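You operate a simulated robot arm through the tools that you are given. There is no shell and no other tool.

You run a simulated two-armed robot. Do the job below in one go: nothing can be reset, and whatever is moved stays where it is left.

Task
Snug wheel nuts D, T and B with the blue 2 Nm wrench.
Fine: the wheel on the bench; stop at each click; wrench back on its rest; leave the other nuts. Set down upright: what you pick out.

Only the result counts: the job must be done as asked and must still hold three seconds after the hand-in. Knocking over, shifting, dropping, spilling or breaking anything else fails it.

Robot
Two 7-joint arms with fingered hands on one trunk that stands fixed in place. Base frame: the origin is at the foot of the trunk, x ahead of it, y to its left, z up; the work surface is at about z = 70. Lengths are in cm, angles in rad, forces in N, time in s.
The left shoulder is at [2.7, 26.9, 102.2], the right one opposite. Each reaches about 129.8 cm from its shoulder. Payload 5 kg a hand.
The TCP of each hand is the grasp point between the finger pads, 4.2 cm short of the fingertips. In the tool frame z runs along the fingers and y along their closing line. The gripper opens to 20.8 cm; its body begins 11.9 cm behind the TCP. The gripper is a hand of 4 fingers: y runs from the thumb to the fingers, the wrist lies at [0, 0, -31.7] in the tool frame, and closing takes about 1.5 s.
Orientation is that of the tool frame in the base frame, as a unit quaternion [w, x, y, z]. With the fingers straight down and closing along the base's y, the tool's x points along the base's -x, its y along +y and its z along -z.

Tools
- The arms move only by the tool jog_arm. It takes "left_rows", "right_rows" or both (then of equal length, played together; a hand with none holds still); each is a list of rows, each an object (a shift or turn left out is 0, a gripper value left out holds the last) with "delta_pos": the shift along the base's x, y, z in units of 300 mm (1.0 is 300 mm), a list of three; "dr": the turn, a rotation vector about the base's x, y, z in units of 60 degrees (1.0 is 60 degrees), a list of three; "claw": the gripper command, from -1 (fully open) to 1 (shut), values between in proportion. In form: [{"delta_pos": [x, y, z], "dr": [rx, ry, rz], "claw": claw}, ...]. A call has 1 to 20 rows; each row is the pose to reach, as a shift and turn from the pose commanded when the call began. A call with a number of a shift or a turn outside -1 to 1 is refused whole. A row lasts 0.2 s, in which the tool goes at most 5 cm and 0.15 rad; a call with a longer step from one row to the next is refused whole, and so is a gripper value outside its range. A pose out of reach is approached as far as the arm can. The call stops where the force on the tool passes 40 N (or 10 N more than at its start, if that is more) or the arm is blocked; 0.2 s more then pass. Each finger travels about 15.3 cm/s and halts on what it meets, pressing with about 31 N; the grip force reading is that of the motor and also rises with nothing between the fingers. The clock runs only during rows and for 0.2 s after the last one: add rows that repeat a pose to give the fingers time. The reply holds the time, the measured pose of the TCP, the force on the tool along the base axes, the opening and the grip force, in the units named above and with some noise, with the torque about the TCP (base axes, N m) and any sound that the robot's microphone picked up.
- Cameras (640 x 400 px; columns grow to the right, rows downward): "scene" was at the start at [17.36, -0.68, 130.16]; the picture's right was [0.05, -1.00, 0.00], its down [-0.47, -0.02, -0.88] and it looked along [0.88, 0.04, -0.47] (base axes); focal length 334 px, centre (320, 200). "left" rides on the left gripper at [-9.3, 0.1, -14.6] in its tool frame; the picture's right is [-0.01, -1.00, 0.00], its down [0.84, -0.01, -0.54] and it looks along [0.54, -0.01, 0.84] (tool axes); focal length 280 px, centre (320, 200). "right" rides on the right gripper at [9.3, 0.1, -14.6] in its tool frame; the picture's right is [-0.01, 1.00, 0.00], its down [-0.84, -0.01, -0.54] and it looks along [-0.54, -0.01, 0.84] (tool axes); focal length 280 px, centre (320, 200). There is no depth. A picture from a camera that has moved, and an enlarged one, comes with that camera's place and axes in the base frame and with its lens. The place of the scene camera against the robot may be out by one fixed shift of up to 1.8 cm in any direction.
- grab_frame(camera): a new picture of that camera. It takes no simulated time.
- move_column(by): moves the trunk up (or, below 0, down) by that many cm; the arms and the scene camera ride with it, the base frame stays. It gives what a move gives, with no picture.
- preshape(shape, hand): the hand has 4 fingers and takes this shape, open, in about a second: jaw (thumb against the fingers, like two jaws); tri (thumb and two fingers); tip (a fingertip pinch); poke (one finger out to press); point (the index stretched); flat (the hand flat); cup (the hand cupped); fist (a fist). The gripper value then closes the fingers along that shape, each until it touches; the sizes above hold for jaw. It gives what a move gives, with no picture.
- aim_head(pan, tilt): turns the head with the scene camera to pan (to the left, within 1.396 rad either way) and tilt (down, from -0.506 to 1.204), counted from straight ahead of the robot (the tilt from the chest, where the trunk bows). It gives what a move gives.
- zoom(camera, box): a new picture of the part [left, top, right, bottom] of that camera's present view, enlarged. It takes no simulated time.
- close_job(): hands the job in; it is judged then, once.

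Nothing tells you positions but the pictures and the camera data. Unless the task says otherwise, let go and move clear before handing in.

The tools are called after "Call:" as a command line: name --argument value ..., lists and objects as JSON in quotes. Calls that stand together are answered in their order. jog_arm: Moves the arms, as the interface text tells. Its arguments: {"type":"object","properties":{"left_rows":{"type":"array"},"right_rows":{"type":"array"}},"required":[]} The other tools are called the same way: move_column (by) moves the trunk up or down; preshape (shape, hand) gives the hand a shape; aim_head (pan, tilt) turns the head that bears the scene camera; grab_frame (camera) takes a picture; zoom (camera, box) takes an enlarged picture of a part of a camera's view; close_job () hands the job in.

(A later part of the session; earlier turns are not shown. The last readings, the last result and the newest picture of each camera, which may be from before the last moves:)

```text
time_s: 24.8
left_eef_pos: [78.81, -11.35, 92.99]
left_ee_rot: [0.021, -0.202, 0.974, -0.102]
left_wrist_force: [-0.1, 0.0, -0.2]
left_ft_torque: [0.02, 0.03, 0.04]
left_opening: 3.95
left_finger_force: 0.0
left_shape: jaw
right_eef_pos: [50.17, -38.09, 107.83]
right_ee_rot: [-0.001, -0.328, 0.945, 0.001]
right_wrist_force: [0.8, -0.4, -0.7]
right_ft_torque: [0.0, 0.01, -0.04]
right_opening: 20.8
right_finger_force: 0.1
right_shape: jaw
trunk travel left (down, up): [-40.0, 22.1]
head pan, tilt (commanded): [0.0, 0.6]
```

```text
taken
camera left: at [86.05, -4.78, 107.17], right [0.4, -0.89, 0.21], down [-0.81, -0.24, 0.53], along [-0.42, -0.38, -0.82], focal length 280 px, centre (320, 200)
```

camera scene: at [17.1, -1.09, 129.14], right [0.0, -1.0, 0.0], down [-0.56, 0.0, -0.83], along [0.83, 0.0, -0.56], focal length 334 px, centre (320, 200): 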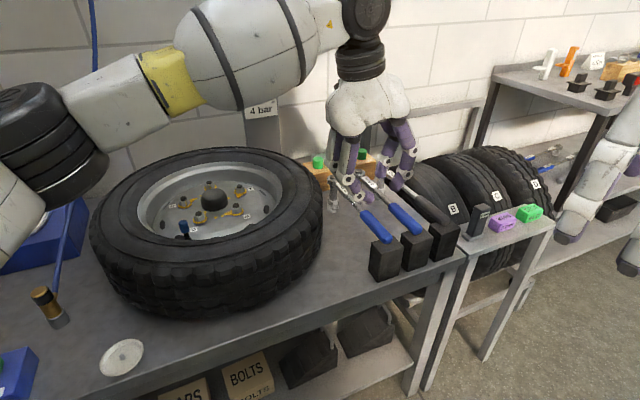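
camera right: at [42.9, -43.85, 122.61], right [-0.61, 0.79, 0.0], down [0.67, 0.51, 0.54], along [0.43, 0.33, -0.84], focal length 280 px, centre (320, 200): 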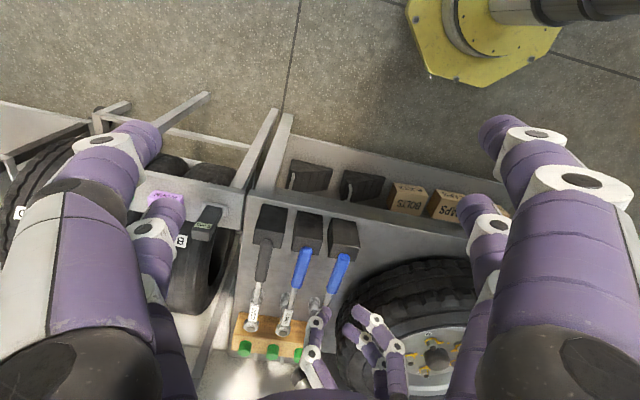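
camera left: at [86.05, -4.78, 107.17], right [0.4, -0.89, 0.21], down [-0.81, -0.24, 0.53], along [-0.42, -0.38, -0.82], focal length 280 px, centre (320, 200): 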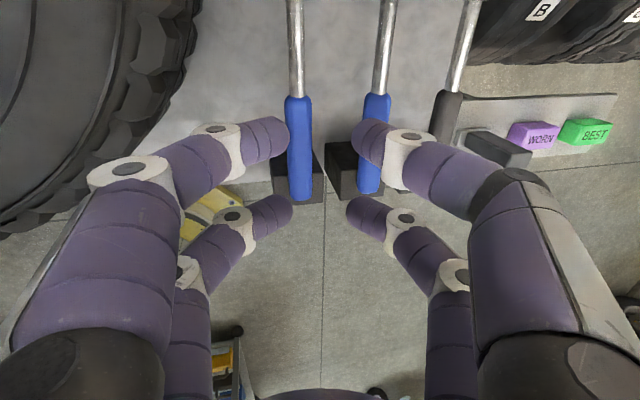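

The left camera confirms the handle line within about a millimetre of my estimate. Lowering most of the way, then checking clearances.

Call:
jog_arm --left_rows '[{"delta_pos": [-0.005, -0.003, -0.1]}, {"delta_pos": [-0.005, -0.003, -0.2]}, {"delta_pos": [-0.005, -0.003, -0.26]}, {"delta_pos": [-0.005, -0.003, -0.26]}, {"delta_pos": [-0.005, -0.003, -0.26]}]'

Call:
grab_frame --camera "left"

Call:
zoom --camera "scene" --box '[300, 130, 480, 290]'

Call:
zoom --camera "right" --box '[220, 190, 440, 350]'

```text
time_s: 26.0
left_eef_pos: [78.49, -11.63, 85.13]
left_ee_rot: [0.022, -0.202, 0.974, -0.103]
left_wrist_force: [-0.7, -0.8, 0.9]
left_ft_torque: [-0.02, 0.02, 0.02]
left_opening: 3.94
left_finger_force: 0.1
left_shape: jaw
right_eef_pos: [50.29, -38.02, 107.79]
right_ee_rot: [-0.001, -0.327, 0.945, 0.002]
right_wrist_force: [-0.4, -0.4, 0.0]
right_ft_torque: [-0.05, 0.01, 0.03]
right_opening: 20.8
right_finger_force: 0.1
right_shape: jaw
trunk travel left (down, up): [-40.0, 22.1]
head pan, tilt (commanded): [0.0, 0.6]
```

```text
taken
camera left: at [85.78, -4.95, 99.33], right [0.4, -0.89, 0.21], down [-0.81, -0.24, 0.53], along [-0.42, -0.38, -0.82], focal length 280 px, centre (320, 200)
```

left: 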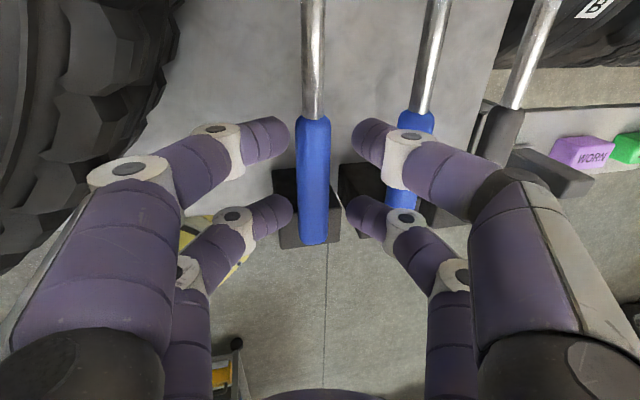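

```text
2.50 times, centred on (390, 210) of scene
camera zoom: at [17.08, -1.09, 129.13], right [0.0, -1.0, 0.0], down [-0.56, 0.0, -0.83], along [0.83, 0.0, -0.56], focal length 835 px, centre (145, 175)
```

zoom: 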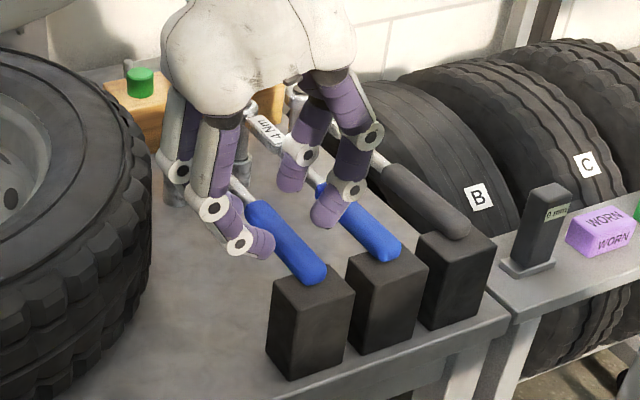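

```text
2.50 times, centred on (330, 270) of right
camera zoom: at [42.89, -43.84, 122.61], right [-0.61, 0.79, 0.0], down [0.67, 0.51, 0.54], along [0.43, 0.33, -0.84], focal length 701 px, centre (295, 25)
```

zoom: 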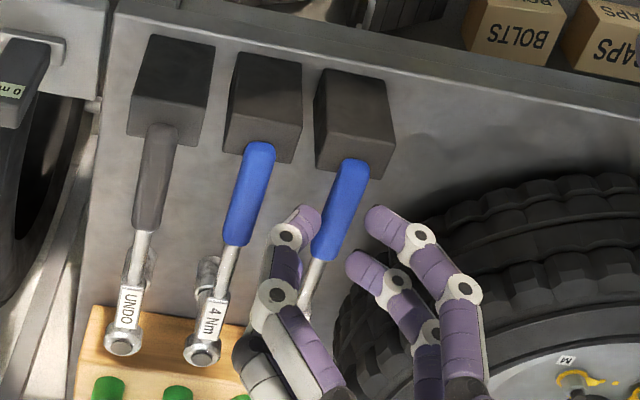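

The gap between fingertips is centred on the handle. I'll lower 1.2 cm more and check the right knuckle against the 4 Nm handle.

Call:
jog_arm --left_rows '[{"delta_pos": [0, 0, -0.02]}, {"delta_pos": [0, 0, -0.04]}, {"delta_pos": [0, 0, -0.04]}]'

Call:
grab_frame --camera "left"

Call:
zoom --camera "right" --box '[280, 210, 400, 300]'

Call:
zoom --camera "scene" --box '[340, 170, 440, 250]'

```text
time_s: 26.8
left_eef_pos: [78.46, -11.64, 84.0]
left_ee_rot: [0.021, -0.202, 0.974, -0.102]
left_wrist_force: [0.8, -0.7, -0.6]
left_ft_torque: [0.0, 0.03, -0.03]
left_opening: 3.97
left_finger_force: 0.1
left_shape: jaw
right_eef_pos: [50.29, -38.16, 107.81]
right_ee_rot: [-0.001, -0.328, 0.945, 0.002]
right_wrist_force: [0.1, 0.0, 0.0]
right_ft_torque: [0.0, -0.03, 0.01]
right_opening: 20.79
right_finger_force: 0.0
right_shape: jaw
trunk travel left (down, up): [-40.0, 22.1]
head pan, tilt (commanded): [0.0, 0.6]
```

```text
taken
camera left: at [85.75, -4.99, 98.2], right [0.4, -0.89, 0.21], down [-0.81, -0.24, 0.53], along [-0.42, -0.38, -0.82], focal length 280 px, centre (320, 200)
```

left: 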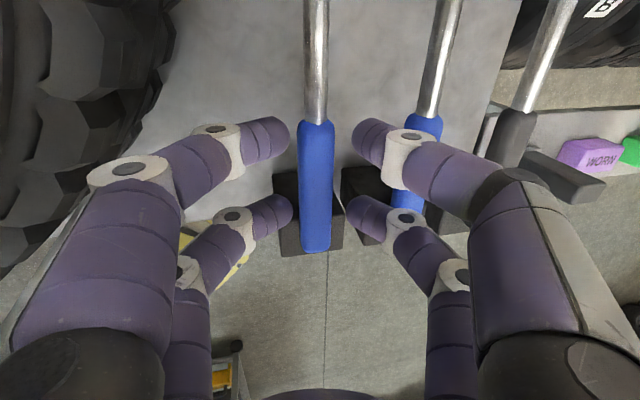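

```text
4.44 times, centred on (340, 255) of right
camera zoom: at [42.89, -43.84, 122.61], right [-0.61, 0.79, 0.0], down [0.67, 0.51, 0.54], along [0.43, 0.33, -0.84], focal length 1246 px, centre (231, -44)
```

zoom: 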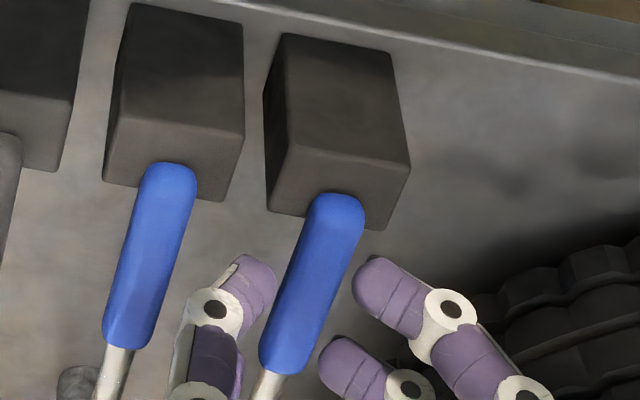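

```text
5.00 times, centred on (390, 210) of scene
camera zoom: at [17.08, -1.09, 129.14], right [0.0, -1.0, 0.0], down [-0.56, 0.0, -0.83], along [0.83, 0.0, -0.56], focal length 1670 px, centre (-30, 150)
```

zoom: 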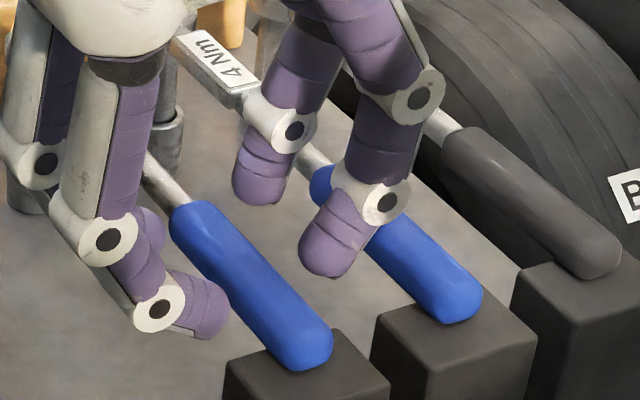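

Call:
jog_arm --left_rows '[{"delta_pos": [0, 0.002, -0.02]}, {"delta_pos": [0, 0.003, -0.04]}, {"delta_pos": [0, 0.003, -0.04]}]'

Call:
grab_frame --camera "left"

Call:
zoom --camera "right" --box '[280, 210, 400, 300]'

Call:
zoom --camera "scene" --box '[340, 170, 440, 250]'

```text
time_s: 27.6
left_eef_pos: [78.62, -11.42, 82.79]
left_ee_rot: [0.021, -0.201, 0.974, -0.102]
left_wrist_force: [-0.6, -0.3, 0.5]
left_ft_torque: [0.0, 0.0, 0.03]
left_opening: 3.94
left_finger_force: 0.0
left_shape: jaw
right_eef_pos: [50.26, -38.09, 107.88]
right_ee_rot: [-0.001, -0.328, 0.945, 0.002]
right_wrist_force: [-0.5, 0.3, -0.3]
right_ft_torque: [-0.02, 0.03, 0.01]
right_opening: 20.77
right_finger_force: 0.0
right_shape: jaw
trunk travel left (down, up): [-40.0, 22.1]
head pan, tilt (commanded): [0.0, 0.6]
```

```text
taken
camera left: at [85.75, -4.87, 96.99], right [0.4, -0.89, 0.21], down [-0.81, -0.24, 0.53], along [-0.42, -0.38, -0.82], focal length 280 px, centre (320, 200)
```

left: 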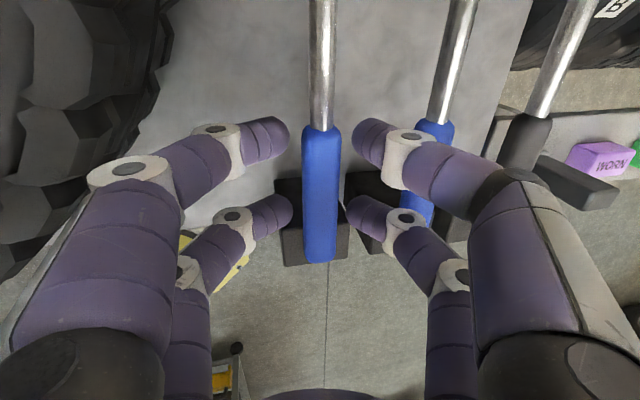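

```text
4.44 times, centred on (340, 255) of right
camera zoom: at [42.89, -43.84, 122.61], right [-0.61, 0.79, 0.0], down [0.67, 0.51, 0.54], along [0.43, 0.33, -0.84], focal length 1246 px, centre (231, -44)
```

zoom: 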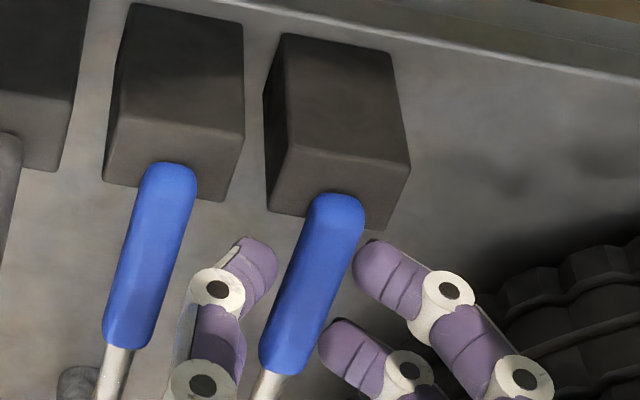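

```text
5.00 times, centred on (390, 210) of scene
camera zoom: at [17.08, -1.09, 129.13], right [0.0, -1.0, 0.0], down [-0.56, 0.0, -0.83], along [0.83, 0.0, -0.56], focal length 1670 px, centre (-30, 150)
```

zoom: 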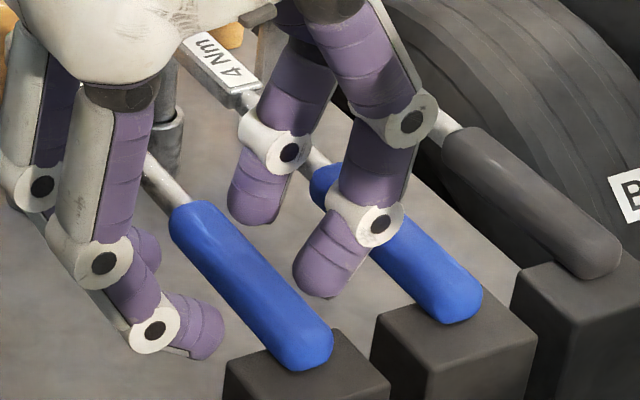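

The fingertips straddle the handle at axis height with nothing touching. Closing the left hand on the handle.

Call:
jog_arm --left_rows '[{"claw": 0.75}, {"claw": 0.85}, {"claw": 1.0}, {"claw": 1.0}, {"claw": 1.0}, {"claw": 1.0}, {"claw": 1.0}]'

Call:
grab_frame --camera "left"

Call:
zoom --camera "scene" --box '[320, 160, 460, 270]'

Call:
zoom --camera "right" --box '[220, 190, 440, 350]'

```text
time_s: 29.2
left_eef_pos: [78.57, -11.37, 82.82]
left_ee_rot: [0.021, -0.202, 0.974, -0.103]
left_wrist_force: [-0.2, 0.2, -0.3]
left_ft_torque: [0.2, 0.0, 0.14]
left_opening: 2.1
left_finger_force: 30.9
left_shape: jaw
right_eef_pos: [50.26, -38.3, 107.78]
right_ee_rot: [-0.001, -0.328, 0.945, 0.001]
right_wrist_force: [-0.3, 0.0, -0.3]
right_ft_torque: [-0.01, 0.0, -0.03]
right_opening: 20.79
right_finger_force: 0.1
right_shape: jaw
trunk travel left (down, up): [-40.0, 22.1]
head pan, tilt (commanded): [0.0, 0.6]
```

```text
taken
camera left: at [85.77, -4.86, 96.98], right [0.4, -0.89, 0.21], down [-0.81, -0.24, 0.53], along [-0.42, -0.38, -0.82], focal length 280 px, centre (320, 200)
```

left: 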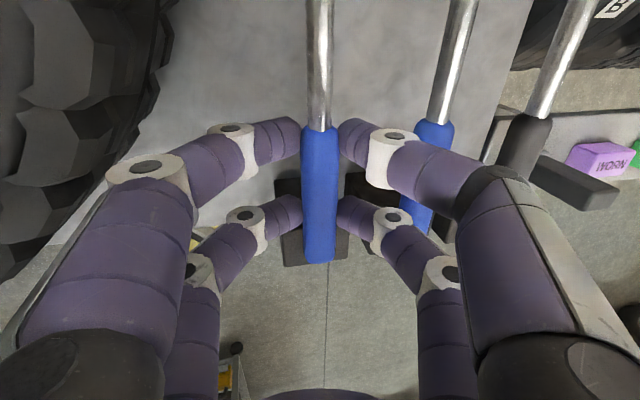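

```text
3.64 times, centred on (390, 215) of scene
camera zoom: at [17.09, -1.09, 129.13], right [0.0, -1.0, 0.0], down [-0.56, 0.0, -0.83], along [0.83, 0.0, -0.56], focal length 1215 px, centre (66, 146)
```

zoom: 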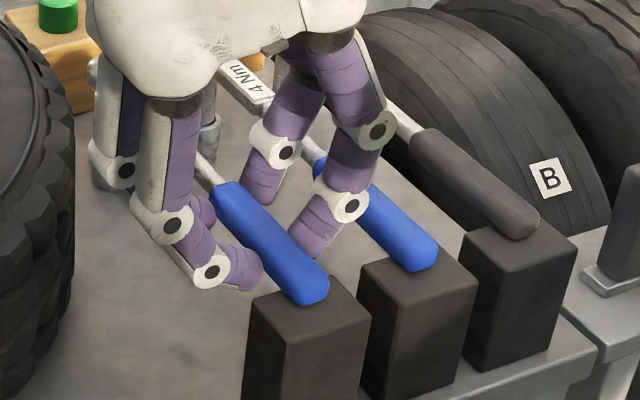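

```text
2.50 times, centred on (330, 270) of right
camera zoom: at [42.9, -43.84, 122.6], right [-0.61, 0.79, 0.0], down [0.67, 0.51, 0.54], along [0.43, 0.33, -0.84], focal length 701 px, centre (295, 25)
```

zoom: 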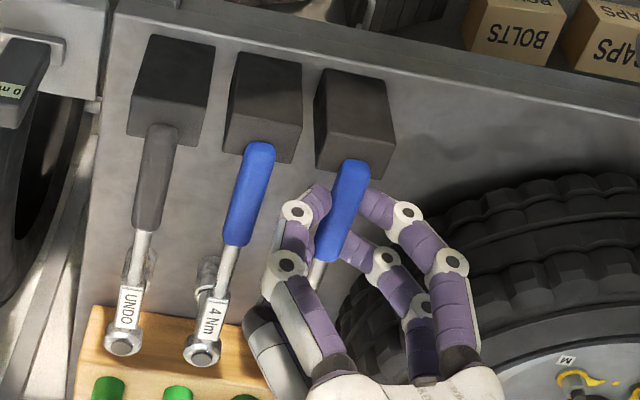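

The grip holds at 2.1 cm and 31 N without shifting the wrench. I'll lift 3 cm and check how the wrench hangs.

Call:
jog_arm --left_rows '[{"delta_pos": [0, 0, 0.02]}, {"delta_pos": [0, 0, 0.05]}, {"delta_pos": [0, 0, 0.1]}, {"delta_pos": [0, 0, 0.1]}, {"delta_pos": [0, 0, 0.1]}, {"delta_pos": [0, 0, 0.1]}]'

Call:
grab_frame --camera "left"

Call:
zoom --camera "scene" --box '[310, 150, 450, 260]'

Call:
zoom --camera "right" --box '[220, 210, 440, 370]'

```text
time_s: 30.6
left_eef_pos: [78.63, -11.5, 85.77]
left_ee_rot: [0.021, -0.202, 0.974, -0.102]
left_wrist_force: [0.7, -0.2, -5.7]
left_ft_torque: [-0.2, 0.58, 0.02]
left_opening: 2.1
left_finger_force: 31.4
left_shape: jaw
right_eef_pos: [50.28, -38.22, 107.91]
right_ee_rot: [-0.002, -0.328, 0.945, 0.001]
right_wrist_force: [0.7, -0.4, 0.6]
right_ft_torque: [-0.02, -0.03, -0.04]
right_opening: 20.81
right_finger_force: 0.0
right_shape: jaw
trunk travel left (down, up): [-40.0, 22.1]
head pan, tilt (commanded): [0.0, 0.6]
```

```text
taken
camera left: at [85.77, -4.94, 99.95], right [0.4, -0.89, 0.21], down [-0.81, -0.24, 0.53], along [-0.42, -0.38, -0.82], focal length 280 px, centre (320, 200)
```

left: 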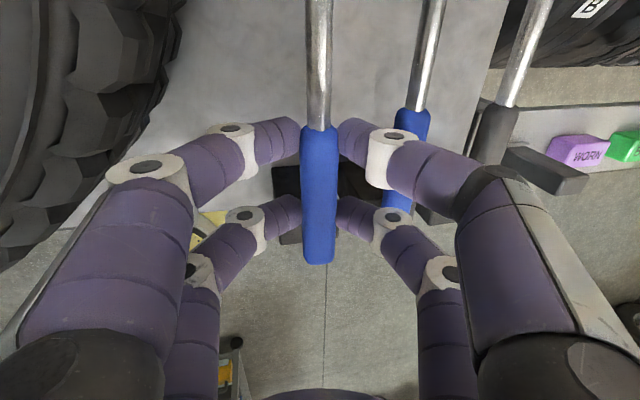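

```text
3.64 times, centred on (380, 205) of scene
camera zoom: at [17.11, -1.09, 129.12], right [0.0, -1.0, 0.0], down [-0.57, 0.0, -0.82], along [0.82, 0.0, -0.57], focal length 1215 px, centre (102, 182)
```

zoom: 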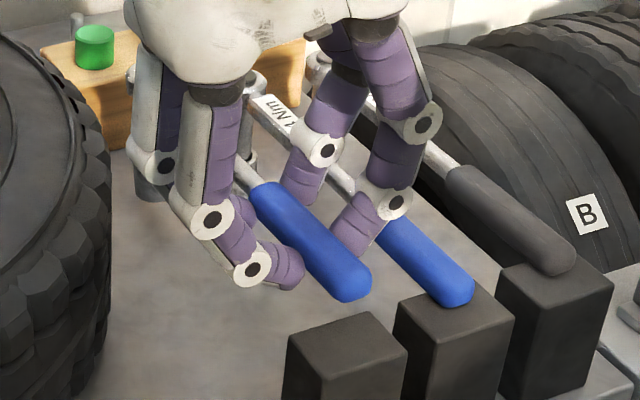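

```text
2.50 times, centred on (330, 290) of right
camera zoom: at [42.92, -43.84, 122.59], right [-0.61, 0.79, 0.0], down [0.67, 0.51, 0.54], along [0.42, 0.33, -0.84], focal length 701 px, centre (295, -25)
```

zoom: 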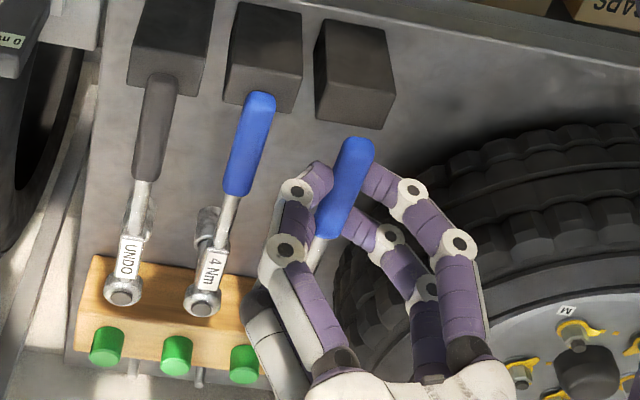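

The wrench lifts cleanly and level (about 0.6 kg), rigid in the grip. I'll raise it well above tyre height, and meanwhile look closely at the nuts' hex orientation.

Call:
jog_arm --left_rows '[{"delta_pos": [0, 0, 0.12]}, {"delta_pos": [0, 0, 0.26]}, {"delta_pos": [0, 0, 0.4]}, {"delta_pos": [0, 0, 0.54]}, {"delta_pos": [0, 0, 0.65]}, {"delta_pos": [0, 0, 0.68]}, {"delta_pos": [0, 0, 0.68]}, {"delta_pos": [0, 0, 0.68]}]'

Call:
zoom --camera "scene" --box '[160, 175, 260, 235]'

Call:
grab_frame --camera "scene"

```text
time_s: 32.4
left_eef_pos: [78.52, -11.49, 106.22]
left_ee_rot: [0.021, -0.201, 0.974, -0.102]
left_wrist_force: [0.1, 0.2, -5.5]
left_ft_torque: [-0.22, 0.57, 0.0]
left_opening: 2.06
left_finger_force: 30.5
left_shape: jaw
right_eef_pos: [50.3, -38.19, 107.78]
right_ee_rot: [-0.001, -0.328, 0.945, 0.002]
right_wrist_force: [0.7, 0.0, 0.4]
right_ft_torque: [0.03, -0.01, 0.03]
right_opening: 20.81
right_finger_force: 0.0
right_shape: jaw
trunk travel left (down, up): [-40.0, 22.1]
head pan, tilt (commanded): [0.0, 0.6]
```

```text
6.40 times, centred on (210, 205) of scene
camera zoom: at [17.11, -1.09, 129.12], right [0.0, -1.0, 0.0], down [-0.57, 0.0, -0.82], along [0.82, 0.0, -0.57], focal length 2138 px, centre (1024, 168)
```

zoom: 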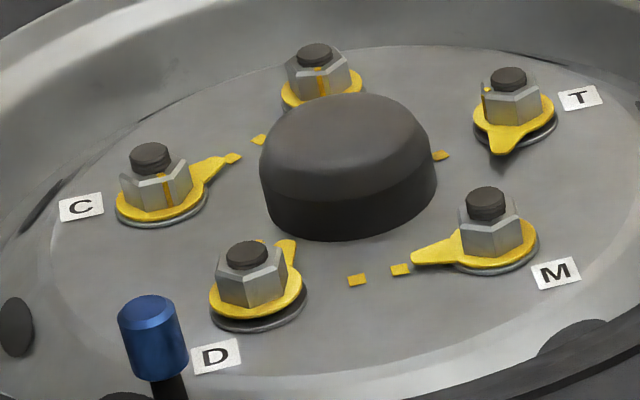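

```text
taken
camera scene: at [17.11, -1.09, 129.12], right [0.0, -1.0, 0.0], down [-0.57, 0.0, -0.82], along [0.82, 0.0, -0.57], focal length 334 px, centre (320, 200)
```

scene: 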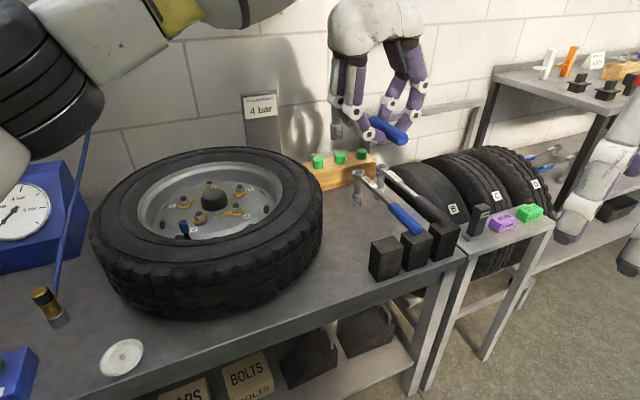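

Call:
zoom --camera "scene" --box '[185, 205, 215, 230]'

Call:
zoom --camera "scene" --box '[228, 180, 258, 205]'

Call:
zoom --camera "scene" --box '[196, 175, 226, 200]'

```text
16.00 times, centred on (200, 218) of scene
camera zoom: at [17.11, -1.09, 129.12], right [0.0, -1.0, 0.0], down [-0.57, 0.0, -0.82], along [0.82, 0.0, -0.57], focal length 5346 px, centre (2240, -80)
```

zoom: 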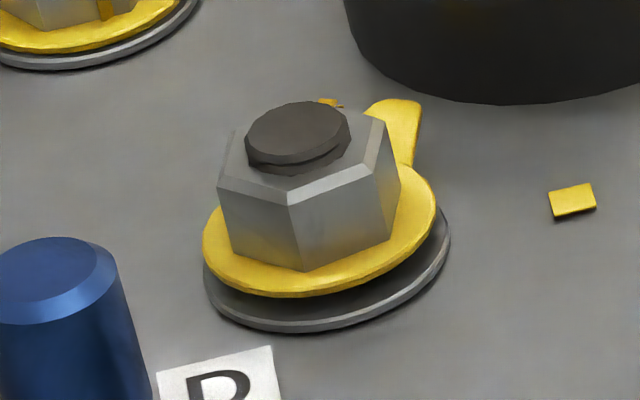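

```text
16.00 times, centred on (243, 192) of scene
camera zoom: at [17.11, -1.09, 129.12], right [0.0, -1.0, 0.0], down [-0.57, 0.0, -0.82], along [0.82, 0.0, -0.57], focal length 5346 px, centre (1552, 320)
```

zoom: 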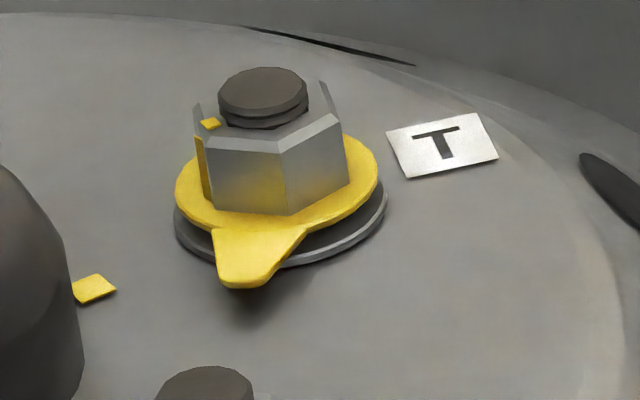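

```text
16.00 times, centred on (211, 188) of scene
camera zoom: at [17.11, -1.09, 129.12], right [0.0, -1.0, 0.0], down [-0.57, 0.0, -0.82], along [0.82, 0.0, -0.57], focal length 5346 px, centre (2064, 400)
```

zoom: 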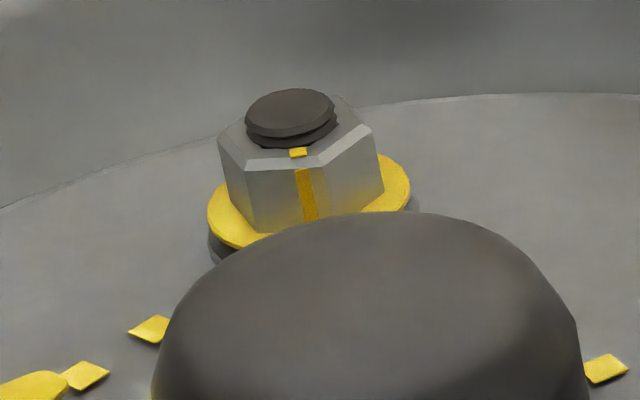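

I can see the hex faces well: nut corners sit at about 20° (D), 28.5° (T) and 40° (B) in my handle-angle terms. I'll carry the wrench over to hover above D, keeping the socket above tyre height.

Call:
jog_arm --left_rows '[{"delta_pos": [-0.08, 0.11, 0]}, {"delta_pos": [-0.16, 0.22, 0], "dr": [0, 0, -0.01]}, {"delta_pos": [-0.24, 0.33, 0], "dr": [0, 0, -0.02]}, {"delta_pos": [-0.32, 0.44, 0], "dr": [0, 0, -0.03]}, {"delta_pos": [-0.4, 0.55, 0], "dr": [0, 0, -0.04]}, {"delta_pos": [-0.48, 0.66, 0], "dr": [0, 0, -0.055]}, {"delta_pos": [-0.56, 0.77, 0], "dr": [0, 0, -0.055]}, {"delta_pos": [-0.64, 0.88, 0], "dr": [0, 0, -0.055]}, {"delta_pos": [-0.7, 0.97, 0], "dr": [0, 0, -0.055]}, {"delta_pos": [-0.7, 0.97, 0], "dr": [0, 0, -0.055]}, {"delta_pos": [-0.7, 0.97, 0], "dr": [0, 0, -0.055]}, {"delta_pos": [-0.7, 0.97, 0], "dr": [0, 0, -0.055]}]'

Call:
grab_frame --camera "scene"

Call:
grab_frame --camera "left"

```text
time_s: 35.0
left_eef_pos: [57.68, 17.63, 106.11]
left_ee_rot: [0.019, -0.173, 0.979, -0.103]
left_wrist_force: [-0.6, -0.3, -5.9]
left_ft_torque: [-0.17, 0.53, 0.02]
left_opening: 2.08
left_finger_force: 30.5
left_shape: jaw
right_eef_pos: [50.27, -38.19, 107.97]
right_ee_rot: [0.0, -0.328, 0.945, 0.002]
right_wrist_force: [0.2, -0.9, -0.2]
right_ft_torque: [-0.04, -0.05, -0.01]
right_opening: 20.81
right_finger_force: 0.0
right_shape: jaw
trunk travel left (down, up): [-40.0, 22.1]
head pan, tilt (commanded): [0.0, 0.6]
```

```text
taken
camera scene: at [17.1, -1.07, 129.13], right [0.0, -1.0, 0.0], down [-0.57, 0.0, -0.83], along [0.83, 0.0, -0.57], focal length 334 px, centre (320, 200)
```

scene: 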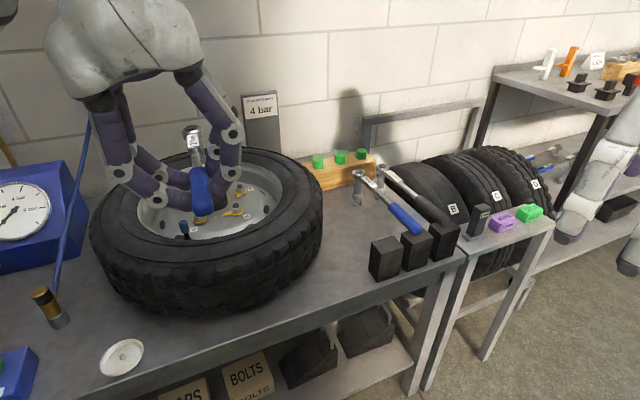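

```text
taken
camera left: at [65.23, 23.82, 120.34], right [0.35, -0.91, 0.21], down [-0.83, -0.19, 0.53], along [-0.44, -0.36, -0.82], focal length 280 px, centre (320, 200)
```

left: 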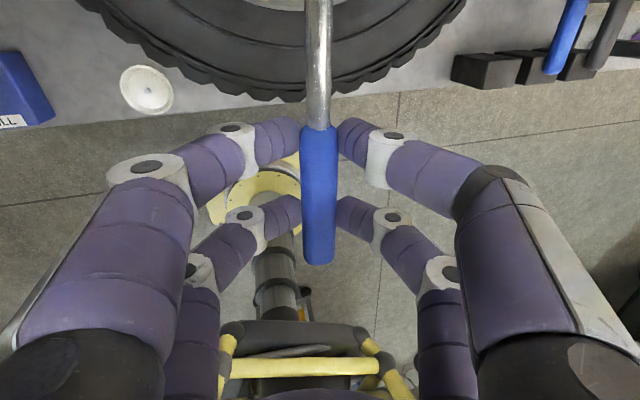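

The handle blocks the head camera's line to nut D, so I'll bring the right hand's camera in from the right side (well clear of the left hand), turned toward the wheel.

Call:
jog_arm --right_rows '[{"delta_pos": [0.06, 0.11, 0], "dr": [0, 0, 0.1]}, {"delta_pos": [0.12, 0.22, 0], "dr": [0, 0, 0.2]}, {"delta_pos": [0.18, 0.33, 0], "dr": [0, 0, 0.3]}, {"delta_pos": [0.24, 0.44, 0], "dr": [0, 0, 0.4]}, {"delta_pos": [0.3, 0.55, -0.03], "dr": [0, 0, 0.5]}, {"delta_pos": [0.36, 0.66, -0.06], "dr": [0, 0, 0.55]}, {"delta_pos": [0.42, 0.77, -0.1], "dr": [0, 0, 0.58]}, {"delta_pos": [0.48, 0.88, -0.133], "dr": [0, 0, 0.58]}, {"delta_pos": [0.48, 0.9, -0.133], "dr": [0, 0, 0.58]}, {"delta_pos": [0.48, 0.9, -0.133], "dr": [0, 0, 0.58]}, {"delta_pos": [0.48, 0.9, -0.133], "dr": [0, 0, 0.58]}]'

Call:
grab_frame --camera "right"

Call:
grab_frame --camera "scene"

```text
time_s: 37.4
left_eef_pos: [57.67, 17.6, 106.05]
left_ee_rot: [0.018, -0.173, 0.979, -0.103]
left_wrist_force: [-0.6, 0.2, -6.2]
left_ft_torque: [-0.2, 0.58, -0.02]
left_opening: 2.06
left_finger_force: 31.0
left_shape: jaw
right_eef_pos: [64.8, -11.17, 103.8]
right_ee_rot: [-0.001, -0.596, 0.803, 0.001]
right_wrist_force: [-0.4, -0.2, -0.9]
right_ft_torque: [0.0, 0.0, -0.01]
right_opening: 20.82
right_finger_force: 0.1
right_shape: jaw
trunk travel left (down, up): [-40.0, 22.1]
head pan, tilt (commanded): [0.0, 0.6]
```

```text
taken
camera right: at [61.94, -19.94, 118.55], right [-0.95, 0.3, 0.0], down [0.26, 0.8, 0.54], along [0.16, 0.51, -0.84], focal length 280 px, centre (320, 200)
```

right: 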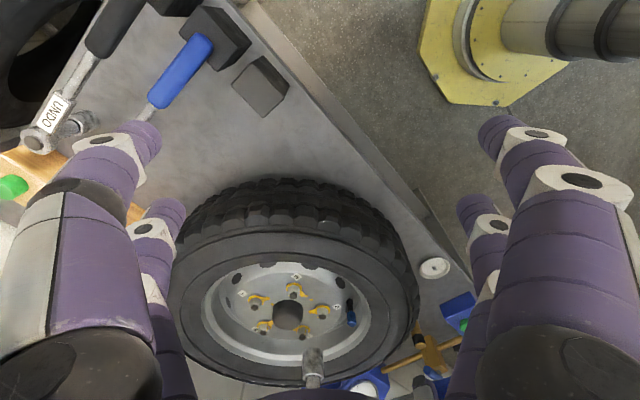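

```text
taken
camera scene: at [17.12, -1.08, 129.13], right [0.0, -1.0, 0.0], down [-0.57, 0.0, -0.82], along [0.82, 0.0, -0.57], focal length 334 px, centre (320, 200)
```

scene: 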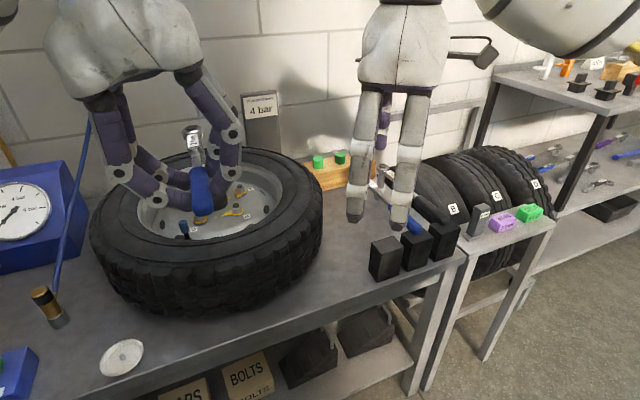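

Call:
zoom --camera "right" --box '[220, 250, 380, 390]'

```text
2.86 times, centred on (300, 320) of right
camera zoom: at [61.94, -19.94, 118.55], right [-0.95, 0.3, 0.0], down [0.26, 0.8, 0.54], along [0.16, 0.51, -0.84], focal length 801 px, centre (377, -143)
```

zoom: 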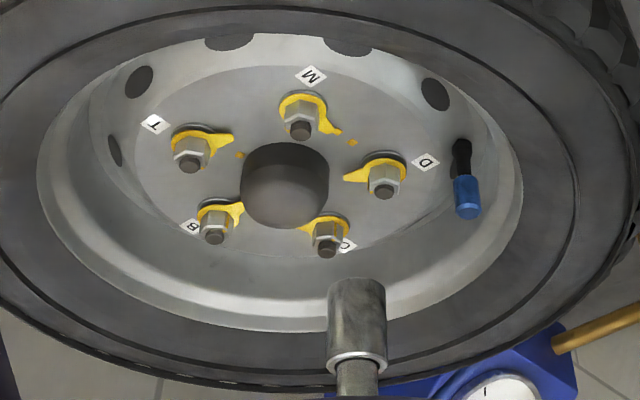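

All stud positions re-confirm within 2 mm (D≈[76.15, 26.45]). The socket is now at about [77.3, 24.2, 93]; I'll shift it over D and lower it to about 2 cm above the stud.

Call:
jog_arm --left_rows '[{"delta_pos": [-0.019, 0.037, -0.03]}, {"delta_pos": [-0.038, 0.075, -0.08]}, {"delta_pos": [-0.038, 0.075, -0.15]}, {"delta_pos": [-0.038, 0.075, -0.2]}, {"delta_pos": [-0.038, 0.075, -0.2]}, {"delta_pos": [-0.038, 0.075, -0.2]}, {"delta_pos": [-0.038, 0.075, -0.2]}]'

Call:
zoom --camera "right" --box '[280, 270, 380, 350]'

Call:
zoom --camera "scene" --box '[150, 140, 270, 260]'

```text
time_s: 39.0
left_eef_pos: [56.44, 19.8, 100.21]
left_ee_rot: [0.018, -0.173, 0.979, -0.103]
left_wrist_force: [0.7, 0.8, -5.2]
left_ft_torque: [-0.18, 0.59, -0.02]
left_opening: 2.05
left_finger_force: 31.0
left_shape: jaw
right_eef_pos: [64.75, -11.09, 103.91]
right_ee_rot: [0.0, -0.596, 0.803, 0.002]
right_wrist_force: [0.8, 0.0, -0.8]
right_ft_torque: [-0.02, 0.03, -0.01]
right_opening: 20.78
right_finger_force: 0.1
right_shape: jaw
trunk travel left (down, up): [-40.0, 22.1]
head pan, tilt (commanded): [0.0, 0.6]
```

```text
5.00 times, centred on (330, 310) of right
camera zoom: at [61.93, -19.95, 118.56], right [-0.95, 0.3, 0.0], down [0.26, 0.8, 0.54], along [0.16, 0.51, -0.84], focal length 1402 px, centre (270, -350)
```

zoom: 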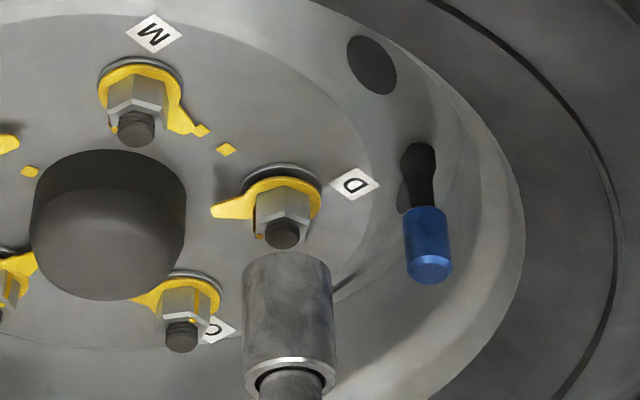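

```text
3.33 times, centred on (210, 200) of scene
camera zoom: at [17.11, -1.08, 129.13], right [0.0, -1.0, 0.0], down [-0.57, 0.0, -0.82], along [0.82, 0.0, -0.57], focal length 1114 px, centre (687, 200)
```

zoom: 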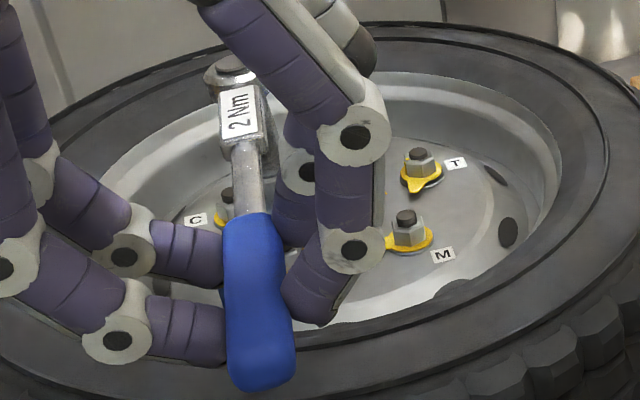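

The socket lines up over D to about 1 mm. Lowering slowly toward the nut and watching the force.

Call:
jog_arm --left_rows '[{"delta_pos": [0.003, 0.001, -0.02]}, {"delta_pos": [0.003, 0.001, -0.04]}, {"delta_pos": [0.003, 0.001, -0.06]}, {"delta_pos": [0.003, 0.001, -0.07]}, {"delta_pos": [0.003, 0.001, -0.07]}]'

Call:
zoom --camera "right" --box '[290, 280, 360, 336]'

```text
time_s: 40.2
left_eef_pos: [56.53, 19.93, 98.14]
left_ee_rot: [0.019, -0.173, 0.979, -0.103]
left_wrist_force: [-0.3, 0.9, -7.2]
left_ft_torque: [-0.16, 0.58, 0.0]
left_opening: 2.06
left_finger_force: 31.2
left_shape: jaw
right_eef_pos: [64.83, -11.15, 103.81]
right_ee_rot: [-0.002, -0.596, 0.803, 0.002]
right_wrist_force: [0.7, -0.3, -0.7]
right_ft_torque: [0.0, 0.0, 0.01]
right_opening: 20.78
right_finger_force: 0.0
right_shape: jaw
trunk travel left (down, up): [-40.0, 22.1]
head pan, tilt (commanded): [0.0, 0.6]
```

```text
7.14 times, centred on (325, 308) of right
camera zoom: at [61.92, -19.95, 118.56], right [-0.95, 0.3, 0.0], down [0.26, 0.8, 0.54], along [0.16, 0.51, -0.84], focal length 2003 px, centre (284, -571)
```

zoom: 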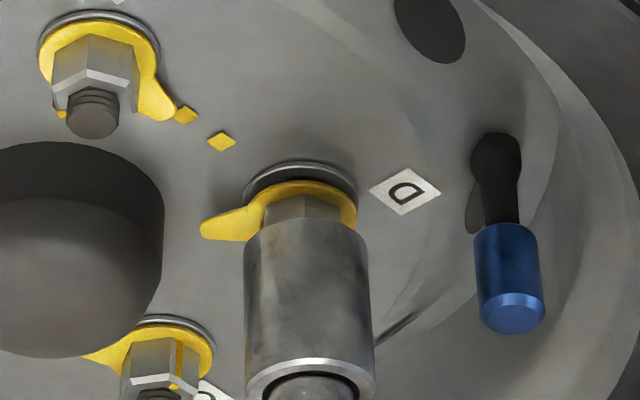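

Call:
jog_arm --left_rows '[{"delta_pos": [0.003, 0, -0.01]}, {"delta_pos": [0.003, 0, -0.02]}, {"delta_pos": [0.003, 0, -0.025]}, {"delta_pos": [0.003, 0, -0.025]}]'

Call:
zoom --camera "right" --box '[290, 280, 360, 336]'

```text
time_s: 41.2
left_eef_pos: [56.55, 19.89, 97.36]
left_ee_rot: [0.018, -0.173, 0.979, -0.103]
left_wrist_force: [-0.9, -1.3, -1.5]
left_ft_torque: [0.18, -0.26, 0.01]
left_opening: 2.08
left_finger_force: 31.0
left_shape: jaw
right_eef_pos: [64.56, -11.1, 103.76]
right_ee_rot: [-0.001, -0.596, 0.803, 0.002]
right_wrist_force: [-1.1, 0.2, 0.0]
right_ft_torque: [0.01, -0.01, 0.01]
right_opening: 20.79
right_finger_force: 0.1
right_shape: jaw
trunk travel left (down, up): [-40.0, 22.1]
head pan, tilt (commanded): [0.0, 0.6]
```

```text
7.14 times, centred on (325, 308) of right
camera zoom: at [61.9, -19.96, 118.57], right [-0.95, 0.3, 0.0], down [0.26, 0.8, 0.54], along [0.16, 0.51, -0.84], focal length 2003 px, centre (284, -571)
```

zoom: 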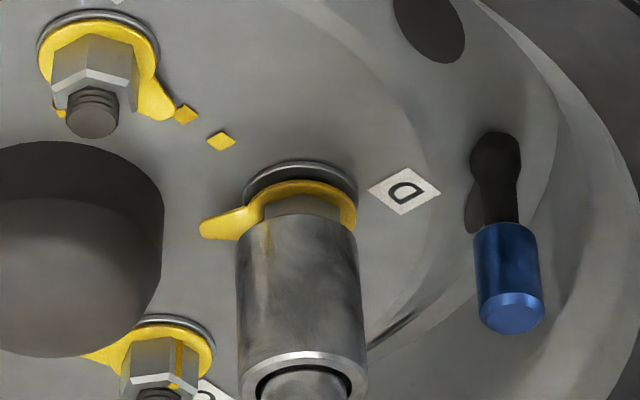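

Light contact at the height of the nut's top, so the socket isn't on the flats yet. I'll nudge to re-centre and press very gently while turning slightly to let it drop.

Call:
jog_arm --left_rows '[{"delta_pos": [-0.004, 0, 0]}, {"delta_pos": [-0.004, 0, -0.006]}, {"delta_pos": [-0.004, 0, -0.012]}, {"delta_pos": [-0.004, 0, -0.012]}]'

Call:
zoom --camera "right" --box '[290, 280, 360, 336]'

```text
time_s: 42.2
left_eef_pos: [56.41, 19.88, 97.01]
left_ee_rot: [0.019, -0.173, 0.979, -0.104]
left_wrist_force: [-1.7, -1.5, 1.8]
left_ft_torque: [0.33, -0.77, 0.0]
left_opening: 2.08
left_finger_force: 30.8
left_shape: jaw
right_eef_pos: [64.77, -11.16, 103.91]
right_ee_rot: [-0.002, -0.595, 0.803, 0.002]
right_wrist_force: [0.4, 1.1, -0.3]
right_ft_torque: [0.01, -0.02, 0.02]
right_opening: 20.79
right_finger_force: 0.0
right_shape: jaw
trunk travel left (down, up): [-40.0, 22.1]
head pan, tilt (commanded): [0.0, 0.6]
```

```text
7.14 times, centred on (325, 308) of right
camera zoom: at [61.88, -19.97, 118.59], right [-0.95, 0.3, 0.0], down [0.26, 0.8, 0.54], along [0.16, 0.51, -0.84], focal length 2003 px, centre (284, -571)
```

zoom: 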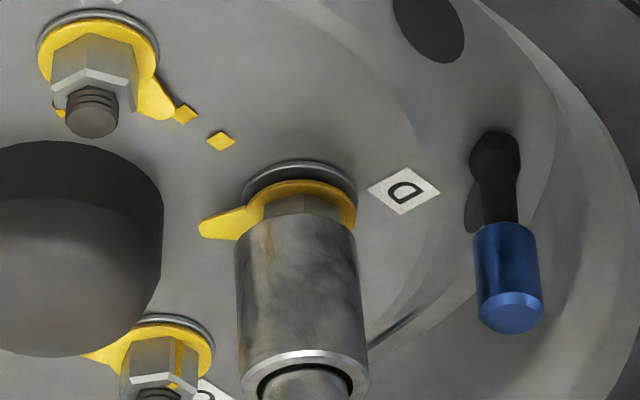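

Call:
zoom --camera "right" --box '[310, 292, 340, 316]'

Call:
zoom --camera "right" --box '[286, 272, 316, 296]'

```text
16.00 times, centred on (325, 304) of right
camera zoom: at [61.88, -19.97, 118.59], right [-0.95, 0.3, 0.0], down [0.26, 0.8, 0.54], along [0.16, 0.51, -0.84], focal length 4486 px, centre (240, -1464)
```

zoom: 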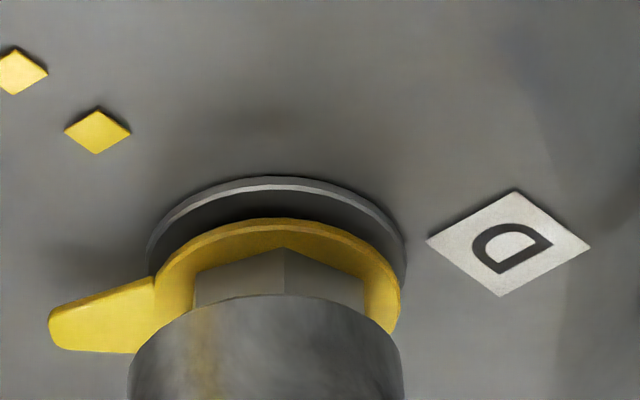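

```text
16.00 times, centred on (301, 284) of right
camera zoom: at [61.88, -19.97, 118.59], right [-0.95, 0.3, 0.0], down [0.26, 0.8, 0.54], along [0.16, 0.51, -0.84], focal length 4486 px, centre (624, -1144)
```

zoom: 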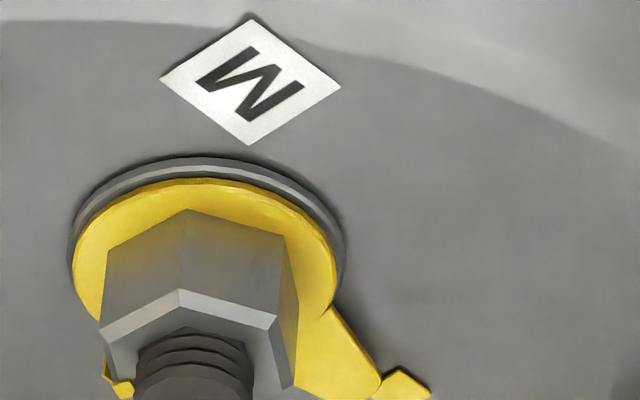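

Comparing both views, D's hex corner is nearer 9–10° than 20°, so the socket is about 10° off. I'll swing the handle 10.5° clockwise about D's axis with the present light press and see whether it drops.

Call:
jog_arm --left_rows '[{"delta_pos": [-0.0093, 0.0303, 0], "dr": [0, 0, -0.04375]}, {"delta_pos": [-0.0172, 0.061, 0], "dr": [0, 0, -0.0875]}, {"delta_pos": [-0.0237, 0.092, 0], "dr": [0, 0, -0.13125]}, {"delta_pos": [-0.0287, 0.1233, 0], "dr": [0, 0, -0.175]}, {"delta_pos": [-0.0287, 0.1233, 0], "dr": [0, 0, -0.175]}]'

Call:
zoom --camera "right" --box '[290, 280, 360, 336]'

```text
time_s: 43.4
left_eef_pos: [55.59, 23.73, 96.94]
left_ee_rot: [0.009, -0.083, 0.991, -0.104]
left_wrist_force: [-0.8, 0.8, 1.2]
left_ft_torque: [0.27, -0.76, 0.12]
left_opening: 2.07
left_finger_force: 30.8
left_shape: jaw
right_eef_pos: [64.7, -11.14, 103.83]
right_ee_rot: [-0.001, -0.596, 0.803, 0.001]
right_wrist_force: [-0.5, 0.5, 0.7]
right_ft_torque: [-0.03, 0.0, -0.03]
right_opening: 20.81
right_finger_force: 0.1
right_shape: jaw
trunk travel left (down, up): [-40.0, 22.1]
head pan, tilt (commanded): [0.0, 0.6]
```

```text
7.14 times, centred on (325, 308) of right
camera zoom: at [61.89, -19.96, 118.58], right [-0.95, 0.31, 0.0], down [0.26, 0.8, 0.54], along [0.16, 0.51, -0.84], focal length 2003 px, centre (284, -571)
```

zoom: 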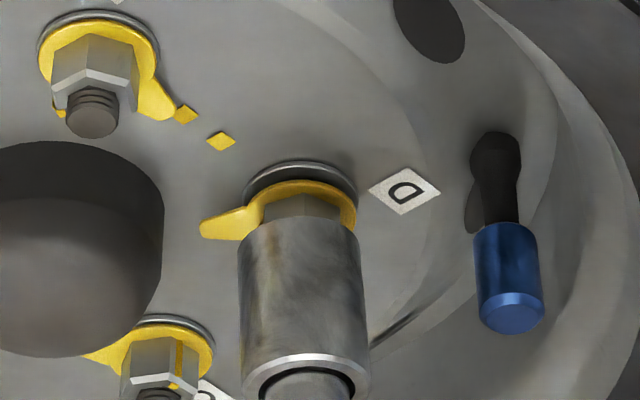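

No drop yet; the press has pitched the wrench a little, so the socket isn't quite vertical. I'll check from the head camera now that the handle has moved aside.

Call:
zoom --camera "scene" --box '[150, 150, 270, 250]'

Call:
zoom --camera "right" --box '[310, 292, 340, 316]'

Call:
zoom --camera "right" --box '[270, 280, 400, 400]'

```text
4.00 times, centred on (210, 200) of scene
camera zoom: at [17.07, -1.08, 129.13], right [0.0, -1.0, 0.0], down [-0.56, 0.0, -0.83], along [0.83, 0.0, -0.56], focal length 1336 px, centre (760, 200)
```

zoom: 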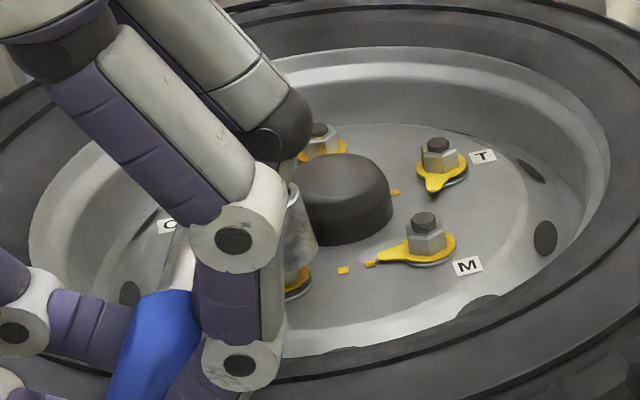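

```text
16.00 times, centred on (325, 304) of right
camera zoom: at [61.89, -19.96, 118.58], right [-0.95, 0.31, 0.0], down [0.26, 0.8, 0.54], along [0.16, 0.51, -0.84], focal length 4486 px, centre (240, -1464)
```

zoom: 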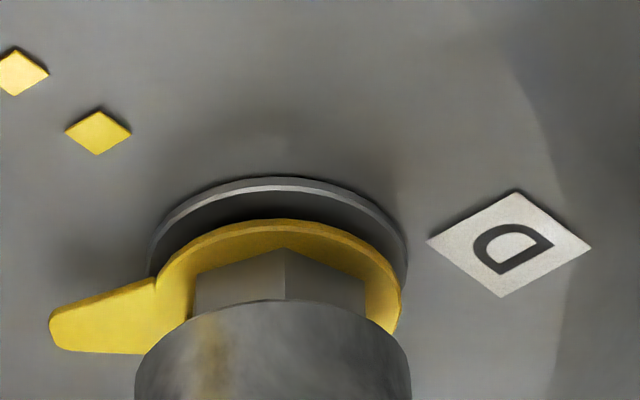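

```text
3.33 times, centred on (335, 340) of right
camera zoom: at [61.89, -19.96, 118.58], right [-0.95, 0.31, 0.0], down [0.26, 0.8, 0.54], along [0.16, 0.51, -0.84], focal length 935 px, centre (270, -267)
```

zoom: 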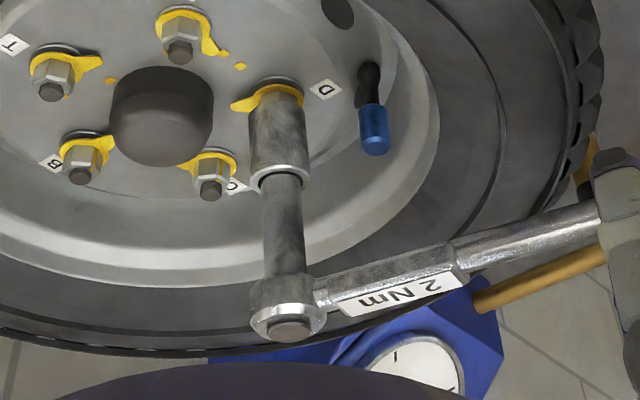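

The wrench is tipped about 2.7° nose-up from pressing. I'll ease off 3 mm and sweep back counter-clockwise in small steps, in case the socket's flats are offset 30° from the handle.

Call:
jog_arm --left_rows '[{"delta_pos": [0, 0, 0.01]}, {"delta_pos": [0.0111, -0.0593, 0.01], "dr": [0, 0, 0.0833]}, {"delta_pos": [0.0274, -0.1173, 0.01], "dr": [0, 0, 0.1667]}, {"delta_pos": [0.0486, -0.1738, 0.01], "dr": [0, 0, 0.25]}, {"delta_pos": [0.0486, -0.1738, 0.01], "dr": [0, 0, 0.25]}]'

Call:
zoom --camera "right" --box '[270, 280, 400, 400]'

```text
time_s: 44.6
left_eef_pos: [57.01, 18.35, 97.29]
left_ee_rot: [0.022, -0.212, 0.972, -0.102]
left_wrist_force: [-0.3, -0.7, -3.2]
left_ft_torque: [0.14, -0.02, 0.0]
left_opening: 2.06
left_finger_force: 30.9
left_shape: jaw
right_eef_pos: [64.66, -11.22, 103.82]
right_ee_rot: [-0.001, -0.595, 0.803, 0.001]
right_wrist_force: [0.8, -0.4, -0.4]
right_ft_torque: [-0.01, 0.02, 0.03]
right_opening: 20.79
right_finger_force: 0.0
right_shape: jaw
trunk travel left (down, up): [-40.0, 22.1]
head pan, tilt (commanded): [0.0, 0.6]
```

```text
3.33 times, centred on (335, 340) of right
camera zoom: at [61.91, -19.97, 118.56], right [-0.95, 0.3, 0.0], down [0.26, 0.8, 0.54], along [0.16, 0.51, -0.84], focal length 935 px, centre (270, -267)
```

zoom: 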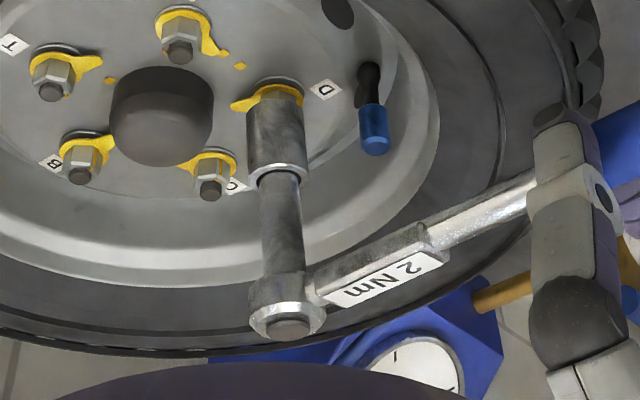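

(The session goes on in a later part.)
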